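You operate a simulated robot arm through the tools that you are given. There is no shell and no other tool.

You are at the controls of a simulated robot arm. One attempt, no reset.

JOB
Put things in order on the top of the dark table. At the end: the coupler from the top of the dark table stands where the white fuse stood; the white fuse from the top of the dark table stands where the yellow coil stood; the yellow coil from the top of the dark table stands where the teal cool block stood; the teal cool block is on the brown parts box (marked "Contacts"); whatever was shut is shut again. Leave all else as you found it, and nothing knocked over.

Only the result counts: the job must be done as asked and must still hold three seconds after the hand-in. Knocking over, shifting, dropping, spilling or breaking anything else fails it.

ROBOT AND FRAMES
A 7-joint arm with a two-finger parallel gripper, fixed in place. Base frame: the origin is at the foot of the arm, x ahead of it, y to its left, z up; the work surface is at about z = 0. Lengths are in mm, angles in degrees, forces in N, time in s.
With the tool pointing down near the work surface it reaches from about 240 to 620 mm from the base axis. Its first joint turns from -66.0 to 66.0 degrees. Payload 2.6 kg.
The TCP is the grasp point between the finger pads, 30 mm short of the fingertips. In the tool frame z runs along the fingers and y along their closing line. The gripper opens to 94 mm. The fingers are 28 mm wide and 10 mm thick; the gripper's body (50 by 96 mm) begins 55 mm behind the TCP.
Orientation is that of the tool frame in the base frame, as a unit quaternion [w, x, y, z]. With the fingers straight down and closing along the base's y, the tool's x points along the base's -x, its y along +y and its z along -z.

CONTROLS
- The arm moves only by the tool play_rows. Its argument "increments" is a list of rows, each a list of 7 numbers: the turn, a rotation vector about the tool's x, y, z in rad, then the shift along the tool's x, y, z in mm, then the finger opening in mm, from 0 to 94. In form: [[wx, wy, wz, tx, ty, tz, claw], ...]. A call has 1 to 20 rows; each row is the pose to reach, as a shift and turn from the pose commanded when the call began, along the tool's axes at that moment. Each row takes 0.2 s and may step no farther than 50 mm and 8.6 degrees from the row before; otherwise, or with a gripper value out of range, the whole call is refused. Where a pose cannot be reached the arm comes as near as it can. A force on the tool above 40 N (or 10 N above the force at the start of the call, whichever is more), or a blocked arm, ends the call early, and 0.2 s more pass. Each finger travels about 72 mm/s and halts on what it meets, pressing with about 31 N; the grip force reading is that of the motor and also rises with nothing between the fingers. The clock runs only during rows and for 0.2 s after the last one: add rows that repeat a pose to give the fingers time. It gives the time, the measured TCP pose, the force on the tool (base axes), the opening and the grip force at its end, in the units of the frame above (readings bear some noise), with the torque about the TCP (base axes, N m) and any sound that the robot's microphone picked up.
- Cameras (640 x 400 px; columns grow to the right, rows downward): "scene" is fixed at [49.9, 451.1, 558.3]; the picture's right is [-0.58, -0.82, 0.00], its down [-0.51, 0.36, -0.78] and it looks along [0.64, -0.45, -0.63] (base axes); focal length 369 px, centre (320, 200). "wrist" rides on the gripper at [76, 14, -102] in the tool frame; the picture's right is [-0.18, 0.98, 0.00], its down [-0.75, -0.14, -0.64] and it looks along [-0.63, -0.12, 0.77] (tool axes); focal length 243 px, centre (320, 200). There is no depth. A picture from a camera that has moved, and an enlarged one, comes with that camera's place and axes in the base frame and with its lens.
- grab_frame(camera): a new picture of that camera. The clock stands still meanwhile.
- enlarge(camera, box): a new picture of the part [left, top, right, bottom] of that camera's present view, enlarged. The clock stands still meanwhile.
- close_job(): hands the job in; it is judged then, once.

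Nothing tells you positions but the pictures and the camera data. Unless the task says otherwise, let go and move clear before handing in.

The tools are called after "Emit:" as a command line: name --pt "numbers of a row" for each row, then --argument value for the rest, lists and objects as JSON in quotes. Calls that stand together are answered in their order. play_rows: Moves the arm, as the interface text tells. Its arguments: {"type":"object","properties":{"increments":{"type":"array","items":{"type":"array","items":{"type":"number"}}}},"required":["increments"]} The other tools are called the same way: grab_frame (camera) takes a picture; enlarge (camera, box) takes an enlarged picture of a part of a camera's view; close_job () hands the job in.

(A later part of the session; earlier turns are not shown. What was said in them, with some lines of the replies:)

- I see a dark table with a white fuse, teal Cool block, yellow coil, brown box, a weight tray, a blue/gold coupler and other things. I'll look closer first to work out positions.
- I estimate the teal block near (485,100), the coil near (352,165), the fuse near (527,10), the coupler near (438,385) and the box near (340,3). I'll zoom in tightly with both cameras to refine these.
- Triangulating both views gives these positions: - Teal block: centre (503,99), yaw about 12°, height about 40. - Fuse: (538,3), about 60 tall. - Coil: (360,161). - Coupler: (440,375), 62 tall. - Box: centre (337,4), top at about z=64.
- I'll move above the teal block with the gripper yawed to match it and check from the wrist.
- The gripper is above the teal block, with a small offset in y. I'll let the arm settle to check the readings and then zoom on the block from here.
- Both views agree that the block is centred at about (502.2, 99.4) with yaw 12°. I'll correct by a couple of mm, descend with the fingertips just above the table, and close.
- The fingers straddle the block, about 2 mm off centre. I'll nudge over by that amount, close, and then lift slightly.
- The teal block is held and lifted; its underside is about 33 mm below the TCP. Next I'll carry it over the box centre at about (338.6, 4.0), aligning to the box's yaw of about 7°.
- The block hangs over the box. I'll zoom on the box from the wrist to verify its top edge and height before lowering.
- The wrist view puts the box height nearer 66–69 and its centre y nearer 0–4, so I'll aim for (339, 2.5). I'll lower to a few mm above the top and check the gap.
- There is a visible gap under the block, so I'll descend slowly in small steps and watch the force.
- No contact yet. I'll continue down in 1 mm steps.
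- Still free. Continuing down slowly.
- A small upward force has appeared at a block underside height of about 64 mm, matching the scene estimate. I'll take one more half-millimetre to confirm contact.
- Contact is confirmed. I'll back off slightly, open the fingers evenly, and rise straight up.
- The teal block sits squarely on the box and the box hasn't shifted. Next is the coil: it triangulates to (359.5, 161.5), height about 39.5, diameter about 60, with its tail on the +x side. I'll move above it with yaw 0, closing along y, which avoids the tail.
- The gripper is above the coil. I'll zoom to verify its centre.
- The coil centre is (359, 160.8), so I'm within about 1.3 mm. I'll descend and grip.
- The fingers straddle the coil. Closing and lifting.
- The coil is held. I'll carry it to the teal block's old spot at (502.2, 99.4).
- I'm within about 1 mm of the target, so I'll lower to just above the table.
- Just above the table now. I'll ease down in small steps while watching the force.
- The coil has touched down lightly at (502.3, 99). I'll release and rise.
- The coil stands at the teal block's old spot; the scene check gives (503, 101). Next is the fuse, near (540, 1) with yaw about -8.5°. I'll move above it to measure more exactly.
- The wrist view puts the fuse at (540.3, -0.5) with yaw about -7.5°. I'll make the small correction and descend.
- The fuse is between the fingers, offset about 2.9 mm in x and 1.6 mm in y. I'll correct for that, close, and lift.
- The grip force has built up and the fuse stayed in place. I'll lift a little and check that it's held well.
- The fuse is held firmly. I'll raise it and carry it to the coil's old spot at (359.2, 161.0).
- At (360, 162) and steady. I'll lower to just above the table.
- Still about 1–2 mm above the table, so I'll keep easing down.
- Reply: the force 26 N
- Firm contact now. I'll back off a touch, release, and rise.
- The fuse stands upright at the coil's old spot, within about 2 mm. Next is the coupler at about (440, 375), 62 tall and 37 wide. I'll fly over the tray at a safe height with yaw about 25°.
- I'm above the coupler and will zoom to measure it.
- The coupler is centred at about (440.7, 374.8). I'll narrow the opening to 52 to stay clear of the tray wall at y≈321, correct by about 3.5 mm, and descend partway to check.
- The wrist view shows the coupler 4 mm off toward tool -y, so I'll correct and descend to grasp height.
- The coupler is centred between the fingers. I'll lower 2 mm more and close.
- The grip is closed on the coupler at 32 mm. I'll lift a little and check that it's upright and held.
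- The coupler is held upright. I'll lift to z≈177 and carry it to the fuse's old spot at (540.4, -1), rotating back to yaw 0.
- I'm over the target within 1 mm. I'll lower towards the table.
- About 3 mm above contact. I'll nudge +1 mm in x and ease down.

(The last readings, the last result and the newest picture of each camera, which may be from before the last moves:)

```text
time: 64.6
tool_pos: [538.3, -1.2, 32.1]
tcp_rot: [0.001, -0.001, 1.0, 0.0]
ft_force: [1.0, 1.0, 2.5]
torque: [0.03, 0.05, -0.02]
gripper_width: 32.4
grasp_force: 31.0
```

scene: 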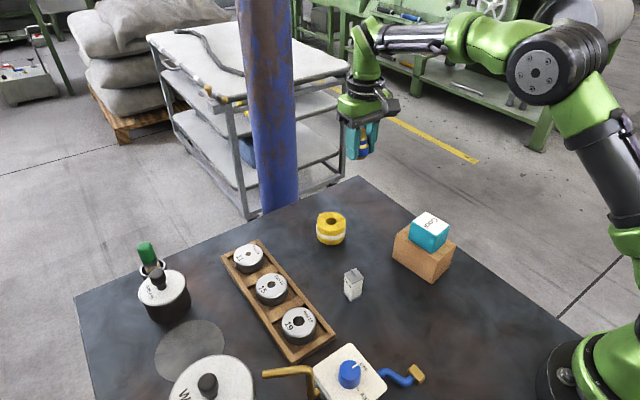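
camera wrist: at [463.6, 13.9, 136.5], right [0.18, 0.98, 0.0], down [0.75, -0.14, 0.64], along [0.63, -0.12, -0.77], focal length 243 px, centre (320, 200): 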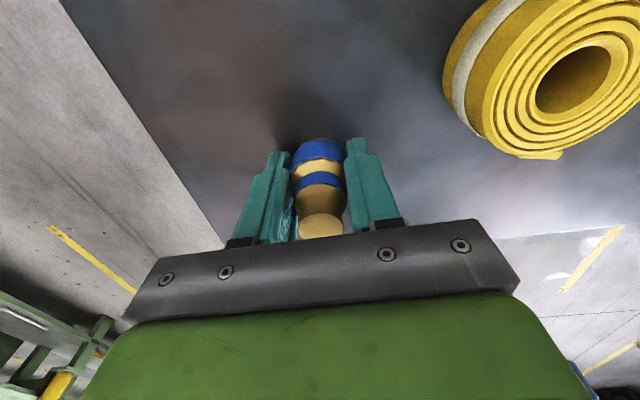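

Emit:
play_rows --pt "0 0 0 0 0 0.3 20" --pt "0 0 0 0 0 0.3 20"

Emit:
enlarge --camera "scene" --box '[340, 180, 388, 220]'

```text
time: 65.2
tool_pos: [538.5, -2.3, 31.9]
tcp_rot: [0.001, -0.001, 1.0, 0.0]
ft_force: [-0.1, 0.6, 11.9]
torque: [0.0, 0.21, 0.0]
gripper_width: 32.8
grasp_force: 31.5
```

```text
10.00 times, centred on (364, 200) of scene
camera zoom: at [49.8, 451.1, 558.4], right [-0.58, -0.82, 0.0], down [-0.51, 0.36, -0.78], along [0.64, -0.45, -0.63], focal length 3687 px, centre (-120, 200)
```

zoom: 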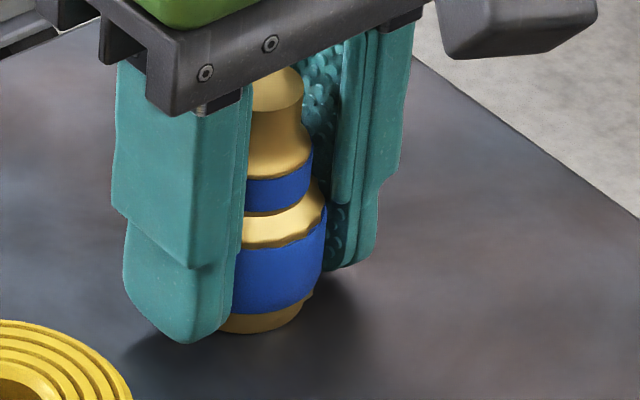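

The coupler base is on the table with about 13 N, contact starting at its near edge. I'll back off slightly and release gently.

Emit:
play_rows --pt "0 0 0 0 0 -0.3 20" --pt "0 0 0 0 0 -0.3 33" --pt "0 0 0 0 0 -0.3 38" --pt "0 0 0 0 0 -0.3 46" --pt "0 0 0 0 0 -0.3 54" --pt "0 0 0 0 0 -0.3 58" --pt "0 0 0 0 0 -0.3 58"

Emit:
enlarge --camera "scene" --box '[340, 180, 388, 220]'

Emit:
enlarge --camera "wrist" --box '[240, 80, 400, 240]'

```text
time: 66.8
tool_pos: [538.6, -1.2, 33.4]
tcp_rot: [0.0, -0.001, 1.0, 0.0]
ft_force: [1.0, 0.1, -0.6]
torque: [-0.03, 0.0, 0.02]
gripper_width: 57.8
grasp_force: 0.1
```

```text
10.00 times, centred on (364, 200) of scene
camera zoom: at [49.9, 451.1, 558.3], right [-0.58, -0.82, 0.0], down [-0.51, 0.36, -0.78], along [0.64, -0.45, -0.63], focal length 3687 px, centre (-120, 200)
```

zoom: 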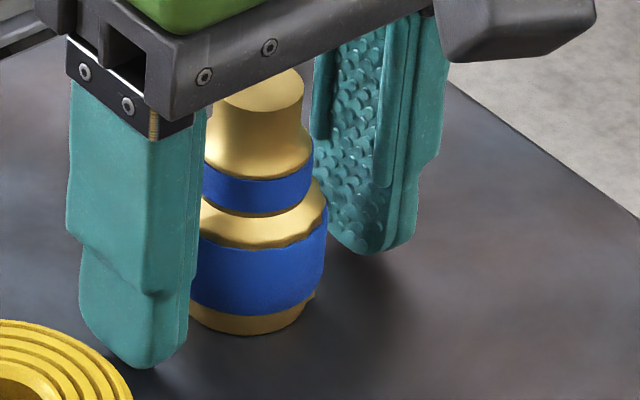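

```text
2.50 times, centred on (320, 160) of wrist
camera zoom: at [461.8, 12.9, 134.9], right [0.18, 0.98, 0.0], down [0.75, -0.14, 0.64], along [0.63, -0.12, -0.77], focal length 606 px, centre (320, 300)
```

zoom: 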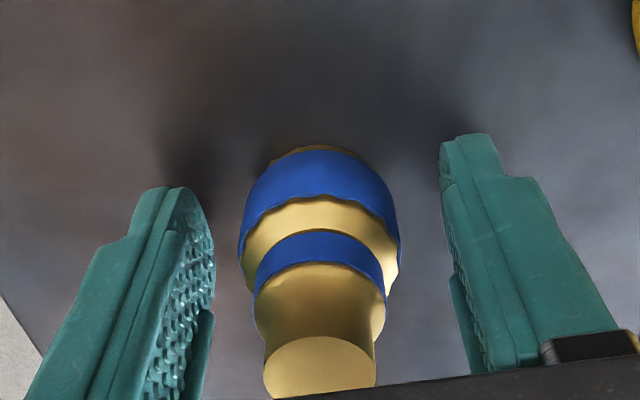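

The coupler stands upright, about 2 mm from the fuse's original base centre in the scene view. I'll rise straight up and verify everything.

Emit:
play_rows --pt "0 0 0 0 0 -8 58" --pt "0 0 0 0 0 -25 58" --pt "0 0 0 0 0 -55 58" --pt "0 0 0 0 0 -90 58" --pt "0 0 0 0 0 -125 58" --pt "0 0 0 0 0 -150 58" --pt "0 0 0 0 0 -160 58" --pt "0 0 0 0 0 -160 58"

Emit:
grab_frame --camera "scene"

Emit:
enlarge --camera "scene" --box '[300, 170, 480, 320]'

Emit:
enlarge --camera "scene" --box '[325, 180, 389, 220]'

Emit:
enlarge --camera "scene" --box '[80, 230, 280, 400]'

Emit:
enlarge --camera "scene" --box '[240, 320, 440, 400]'

Emit:
enlarge --camera "scene" --box '[376, 212, 472, 290]'

```text
time: 68.6
tool_pos: [537.5, -1.7, 194.1]
tcp_rot: [0.001, -0.001, 1.0, 0.0]
ft_force: [0.6, 0.4, 0.2]
torque: [-0.03, 0.02, 0.04]
gripper_width: 57.8
grasp_force: 0.0
```

```text
taken
```

scene: 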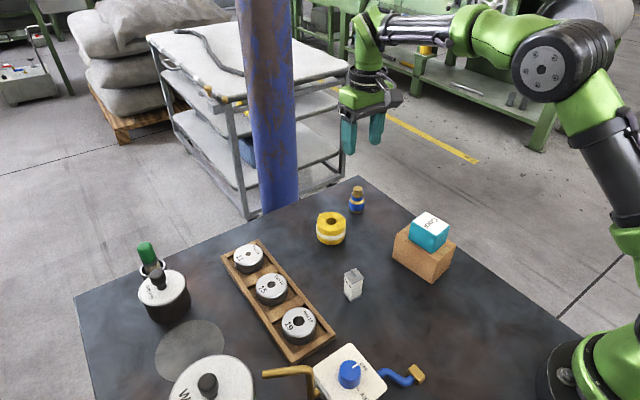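

```text
2.67 times, centred on (390, 245) of scene
camera zoom: at [49.8, 451.1, 558.3], right [-0.58, -0.82, 0.0], down [-0.51, 0.36, -0.78], along [0.64, -0.45, -0.63], focal length 983 px, centre (133, 80)
```

zoom: 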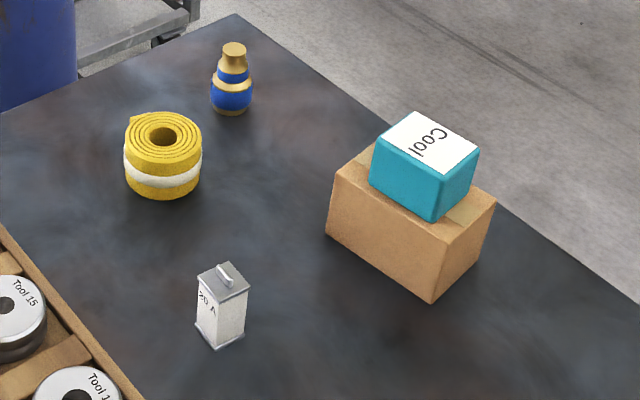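

```text
10.00 times, centred on (357, 200) of scene
camera zoom: at [49.8, 451.1, 558.3], right [-0.58, -0.82, 0.0], down [-0.51, 0.36, -0.78], along [0.64, -0.45, -0.63], focal length 3687 px, centre (-50, 200)
```

zoom: 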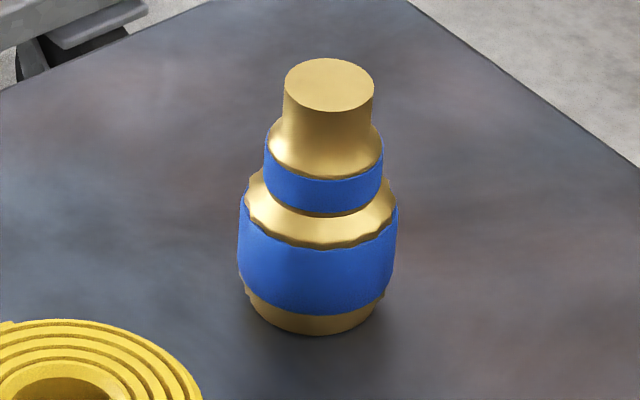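

```text
2.35 times, centred on (180, 315) of scene
camera zoom: at [49.8, 451.1, 558.3], right [-0.58, -0.82, 0.0], down [-0.51, 0.36, -0.78], along [0.64, -0.45, -0.63], focal length 868 px, centre (649, -71)
```

zoom: 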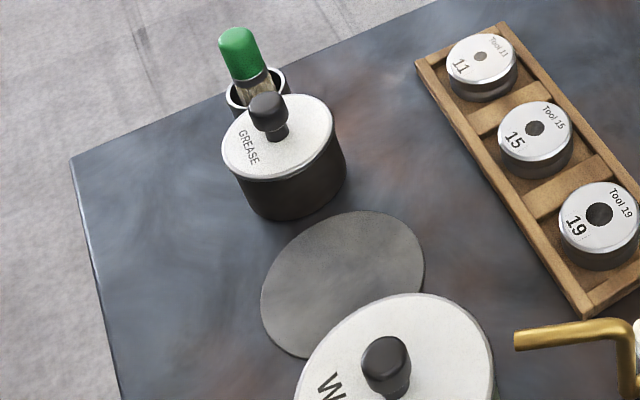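

```text
3.20 times, centred on (340, 360) of scene
camera zoom: at [49.8, 451.1, 558.3], right [-0.58, -0.82, 0.0], down [-0.51, 0.36, -0.78], along [0.64, -0.45, -0.63], focal length 1180 px, centre (256, -312)
```

zoom: 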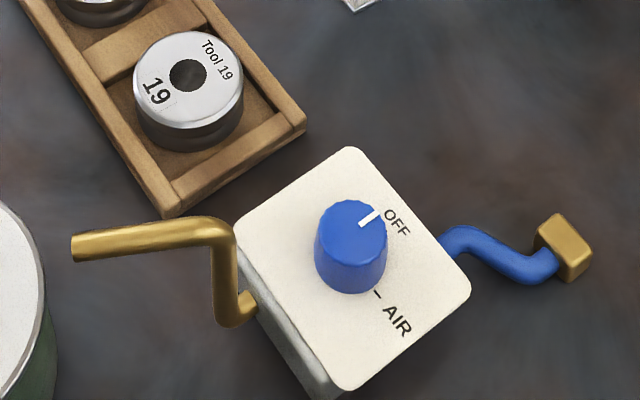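

```text
5.13 times, centred on (424, 251) of scene
camera zoom: at [49.8, 451.1, 558.3], right [-0.58, -0.82, 0.0], down [-0.51, 0.36, -0.78], along [0.64, -0.45, -0.63], focal length 1891 px, centre (-213, -62)
```

zoom: 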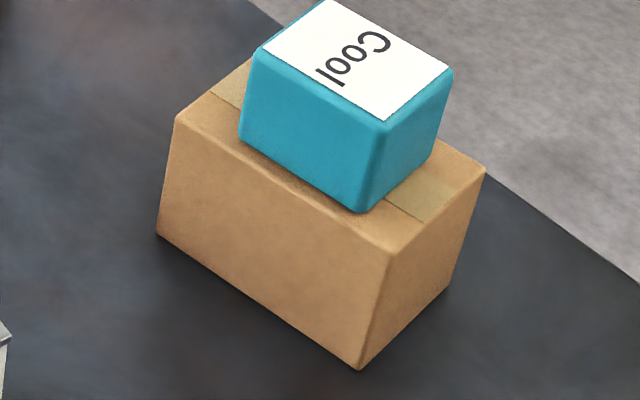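

All four items are in place, and the tray, pots, valve and box are unchanged. The "Contacts" mark isn't on a face I've seen, so I'll pull the arm back high and check with the wrist camera that there's no other brown box on the table.

Emit:
play_rows --pt "0 0 0 0 0 -20 58" --pt "0 0 0 10 8 -50 58" --pt "0 0 0 35 26 -75 58" --pt "0 0 0 65 48 -95 58" --pt "0 0 0 95 70 -106 58" --pt "0 0 0 125 92 -106 58" --pt "0 0 0 155 114 -106 58" --pt "0 0 0 185 136 -106 58" --pt "0 0 0 207 150 -106 58" --pt "0 0 0 207 150 -106 58" --pt "0 0 0 207 150 -106 58"

Emit:
grab_frame --camera "wrist"

Emit:
grab_frame --camera "scene"

```text
time: 71.0
tool_pos: [333.1, 148.7, 299.7]
tcp_rot: [0.0, -0.001, 1.0, 0.0]
ft_force: [0.8, 0.2, -0.3]
torque: [-0.03, 0.0, 0.01]
gripper_width: 57.9
grasp_force: 0.1
```

```text
taken
camera wrist: at [256.8, 162.8, 401.7], right [0.18, 0.98, 0.0], down [0.75, -0.14, 0.64], along [0.63, -0.12, -0.77], focal length 243 px, centre (320, 200)
```

wrist: 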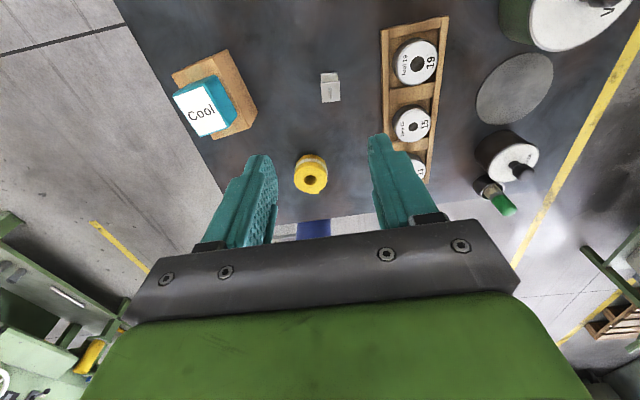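

```text
taken
```

scene: 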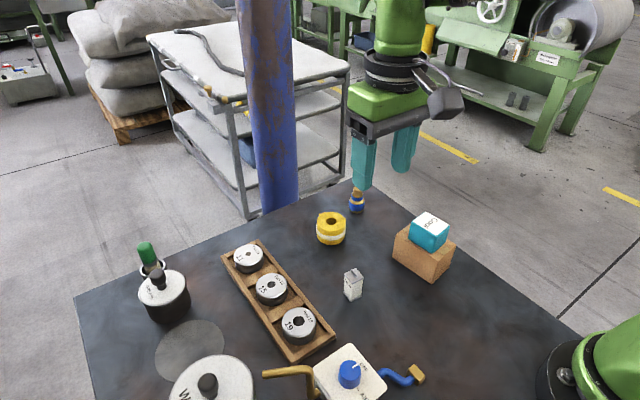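

No second brown box in this view. I'll yaw at height to see the table corner that the scene camera misses.

Emit:
play_rows --pt "0 0 -0.13 0 0 0 58" --pt "0 0 -0.26 0 0 0 58" --pt "0 0 -0.39 0 0 0 58" --pt "0 0 -0.52 0 0 0 58" --pt "0 0 -0.65 0 0 0 58" --pt "0 0 -0.78 0 0 0 58" --pt "0 0 -0.91 0 0 0 58" --pt "0 0 -1.04 0 0 0 58" --pt "0 0 -1.04 0 0 0 58"

Emit:
grab_frame --camera "wrist"

```text
time: 73.0
tool_pos: [331.8, 149.0, 298.2]
tcp_rot: [0.0, -0.498, 0.867, 0.0]
ft_force: [0.1, -0.4, 1.2]
torque: [0.03, -0.01, 0.0]
gripper_width: 58.0
grasp_force: 0.0
```

```text
taken
camera wrist: at [280.6, 90.0, 400.9], right [-0.76, 0.65, 0.0], down [0.5, 0.58, 0.64], along [0.42, 0.49, -0.77], focal length 243 px, centre (320, 200)
```

wrist: 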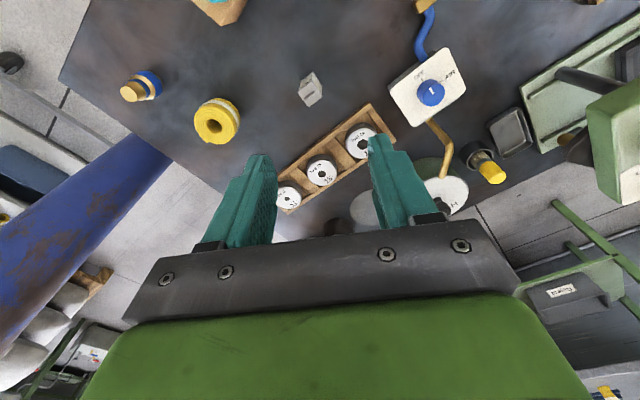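

There are more items in that corner: a yellow brush jar, a dark box and something brown at the top edge. I'll zoom in on them.

Emit:
enlarge --camera "wrist" --box '[440, 60, 640, 220]'

Emit:
enlarge --camera "wrist" --box '[400, 0, 640, 100]'

Emit:
enlarge --camera "wrist" --box '[500, 260, 640, 400]'

```text
2.50 times, centred on (540, 140) of wrist
camera zoom: at [280.6, 90.0, 400.9], right [-0.76, 0.65, 0.0], down [0.5, 0.58, 0.64], along [0.42, 0.49, -0.77], focal length 606 px, centre (-230, 350)
```

zoom: 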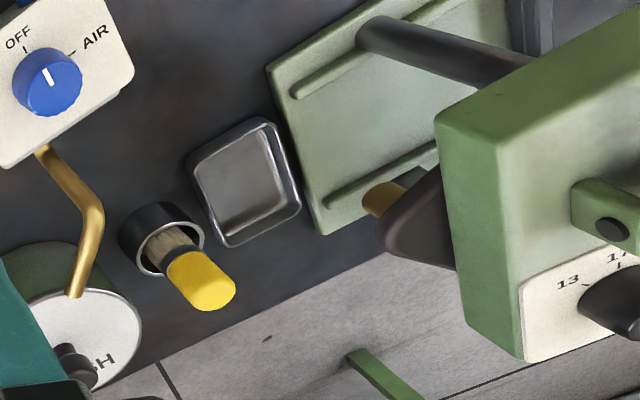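

```text
2.67 times, centred on (520, 50) of wrist
camera zoom: at [280.6, 90.0, 400.9], right [-0.76, 0.65, 0.0], down [0.5, 0.58, 0.64], along [0.42, 0.49, -0.77], focal length 647 px, centre (-213, 600)
```

zoom: 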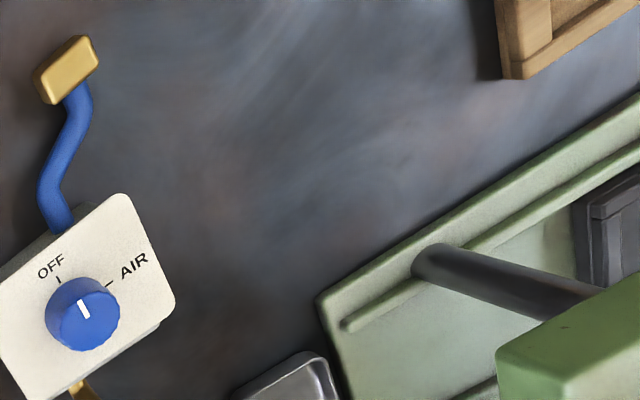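

```text
2.86 times, centred on (570, 330) of wrist
camera zoom: at [280.6, 90.0, 400.9], right [-0.76, 0.65, 0.0], down [0.5, 0.58, 0.64], along [0.42, 0.49, -0.77], focal length 693 px, centre (-394, -171)
```

zoom: 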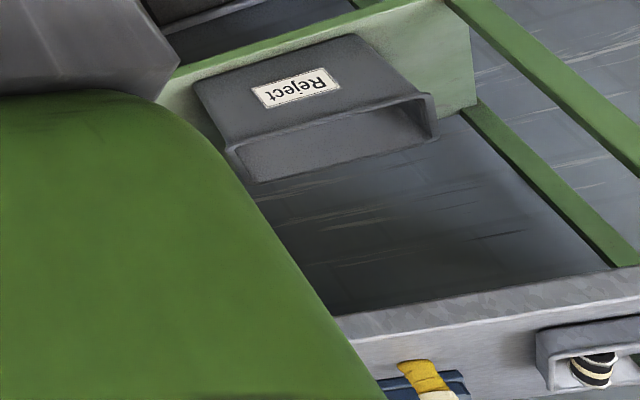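

There's another brown object near (20, 320), under the scene camera, so I need to look at it before handing in. I'll yaw further to bring it into view.

Emit:
play_rows --pt "0 0 -0.13 0 0 0 58" --pt "0 0 -0.26 0 0 0 58" --pt "0 0 -0.39 0 0 0 58" --pt "0 0 -0.52 0 0 0 58" --pt "0 0 -0.65 0 0 0 58" --pt "0 0 -0.65 0 0 0 58"

Emit:
grab_frame --camera "wrist"

```text
time: 74.4
tool_pos: [332.0, 148.4, 299.9]
tcp_rot: [0.0, 0.749, -0.662, -0.001]
ft_force: [-0.4, 0.1, 0.7]
torque: [-0.03, 0.02, 0.03]
gripper_width: 57.8
grasp_force: 0.0
```

```text
taken
camera wrist: at [326.3, 71.0, 401.5], right [-1.0, 0.06, 0.0], down [0.05, 0.77, 0.64], along [0.04, 0.64, -0.77], focal length 243 px, centre (320, 200)
```

wrist: 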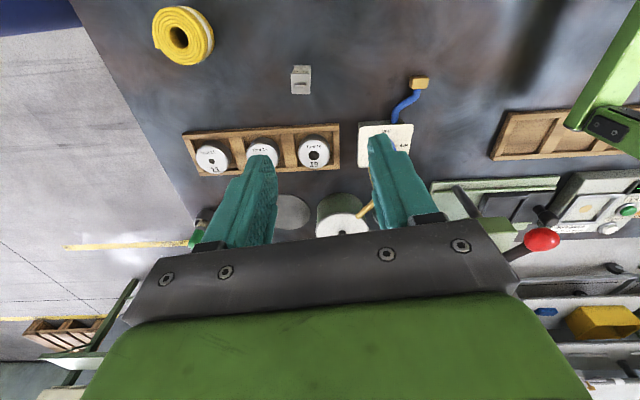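

Emit:
enlarge --camera "wrist" --box '[440, 80, 640, 220]'

Emit:
enlarge --camera "wrist" --box '[480, 160, 640, 340]'

```text
2.86 times, centred on (540, 150) of wrist
camera zoom: at [326.3, 71.0, 401.5], right [-1.0, 0.06, 0.0], down [0.05, 0.77, 0.64], along [0.04, 0.64, -0.77], focal length 693 px, centre (-309, 343)
```

zoom: 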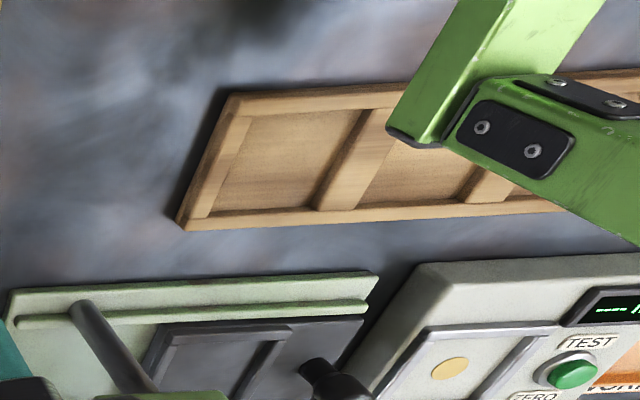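

```text
2.22 times, centred on (560, 250) of wrist
camera zoom: at [326.3, 71.0, 401.5], right [-1.0, 0.06, 0.0], down [0.05, 0.77, 0.64], along [0.04, 0.64, -0.77], focal length 539 px, centre (-213, 89)
```

zoom: 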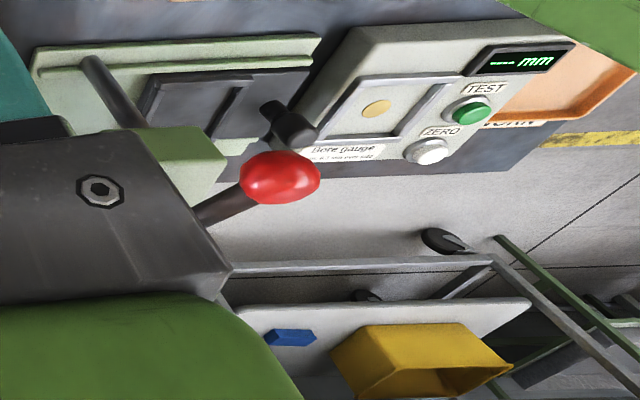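

The other brown object is just an empty wooden tray, so the cardboard box is the only brown box. I'll return to yaw 0 and take a quick look at the box's hidden -y side for its mark.

Emit:
play_rows --pt "0 0 0.13 0 0 0 58" --pt "0 0 0.26 0 0 0 58" --pt "0 0 0.39 0 0 0 58" --pt "0 0 0.52 0 0 0 58" --pt "0 0 0.65 0 0 0 58" --pt "0 0 0.78 0 0 0 58" --pt "0 0 0.91 0 0 0 58" --pt "0 0 1.04 0 0 0 58" --pt "0 0 1.17 0 0 0 58" --pt "0 0 1.3 0 0 0 58" --pt "0 0 1.43 0 0 0 58" --pt "0 0 1.56 0 0 0 58" --pt "0 0 1.69 0 0 0 58" --pt "0 0 1.69 0 0 0 58"

Emit:
play_rows --pt "0 0 0 0 -15 0 58" --pt "0 0 0 0 -45 0 58" --pt "0 0 0 0 -80 0 58" --pt "0 0 0 0 -115 0 58" --pt "0 0 0 0 -150 0 58" --pt "0 0 0 0 -185 0 58" --pt "0 0 0 0 -220 0 58" --pt "0 0 0 0 -255 0 58" --pt "0 0 0 0 -290 0 58" --pt "0 0 0 0 -310 0 58" --pt "0 0 0 0 -310 0 58"

Emit:
grab_frame --camera "wrist"

Emit:
grab_frame --camera "scene"

```text
time: 77.4
tool_pos: [332.7, 147.9, 299.5]
tcp_rot: [0.001, 0.0, 1.0, 0.0]
ft_force: [1.1, 0.4, 0.3]
torque: [0.01, -0.02, -0.01]
gripper_width: 58.1
grasp_force: 0.1
```

```text
time: 79.8
tool_pos: [329.5, -161.0, 299.7]
tcp_rot: [0.0, -0.001, 1.0, 0.0]
ft_force: [-0.8, -0.6, 0.3]
torque: [0.0, -0.02, 0.0]
gripper_width: 58.1
grasp_force: 0.0
```

```text
taken
camera wrist: at [254.0, -147.3, 402.9], right [0.18, 0.98, 0.0], down [0.75, -0.14, 0.64], along [0.63, -0.12, -0.77], focal length 243 px, centre (320, 200)
```

wrist: 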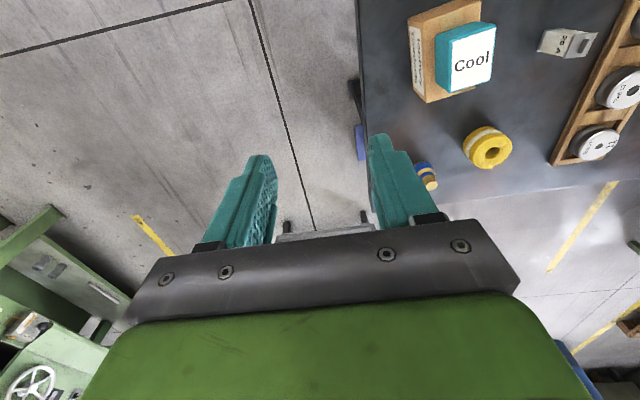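

```text
taken
```

scene: 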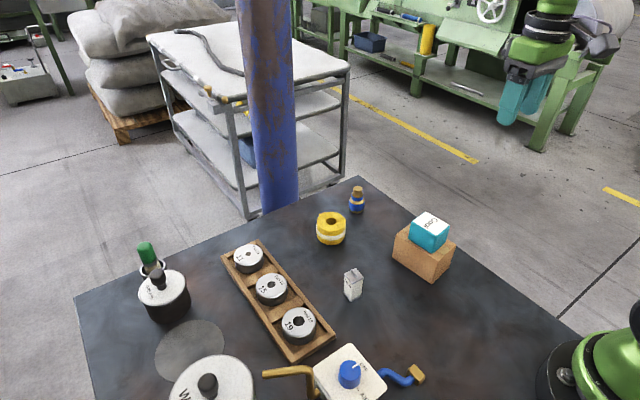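

A label is visible on the box's -y face. I'll zoom to read it.

Emit:
enlarge --camera "wrist" --box '[396, 0, 508, 110]'

```text
3.64 times, centred on (452, 55) of wrist
camera zoom: at [254.0, -147.3, 402.9], right [0.18, 0.98, 0.0], down [0.75, -0.14, 0.64], along [0.63, -0.12, -0.77], focal length 882 px, centre (-160, 727)
```

zoom: 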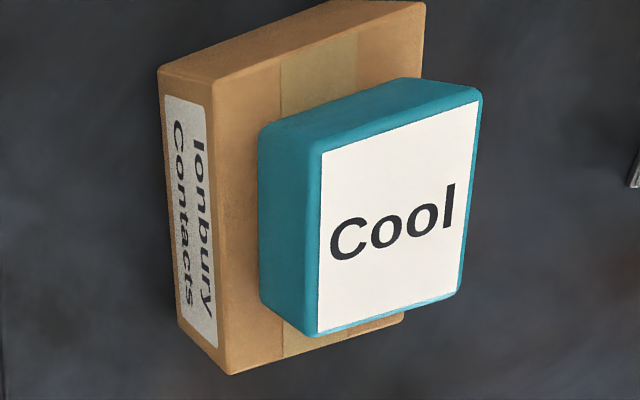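

The label reads "Ionbury Contacts", so it's the right box. The teal block is on it, and the coil, fuse and coupler all stand upright in their places with nothing else disturbed. The arm is clear, so I'm handing in.

Emit:
close_job

```text
The job is handed in.
```

The job is handed in: all four items are where you asked, standing upright, and the arm is let go and clear.

| Item | Now stands | Offset from target (camera estimate) |
|---|---|---|
| Coupler | where the white fuse stood | about 2 mm |
| White fuse | where the yellow coil stood | about 3 mm |
| Yellow coil | where the teal cool block stood | about 2 mm |
| Teal cool block | on top of the brown box | not measured, but all of it is on the lid |

The brown box is the right one: the label on its far side reads "Ionbury Contacts". A second brown object near the base is only an empty wooden tray.

I didn't open anything, and the box and air valve are unmoved. The weight tray, pots and brush pot look the same as at the start. I only saw the corner under the scene camera at the end, and the arm never worked there.
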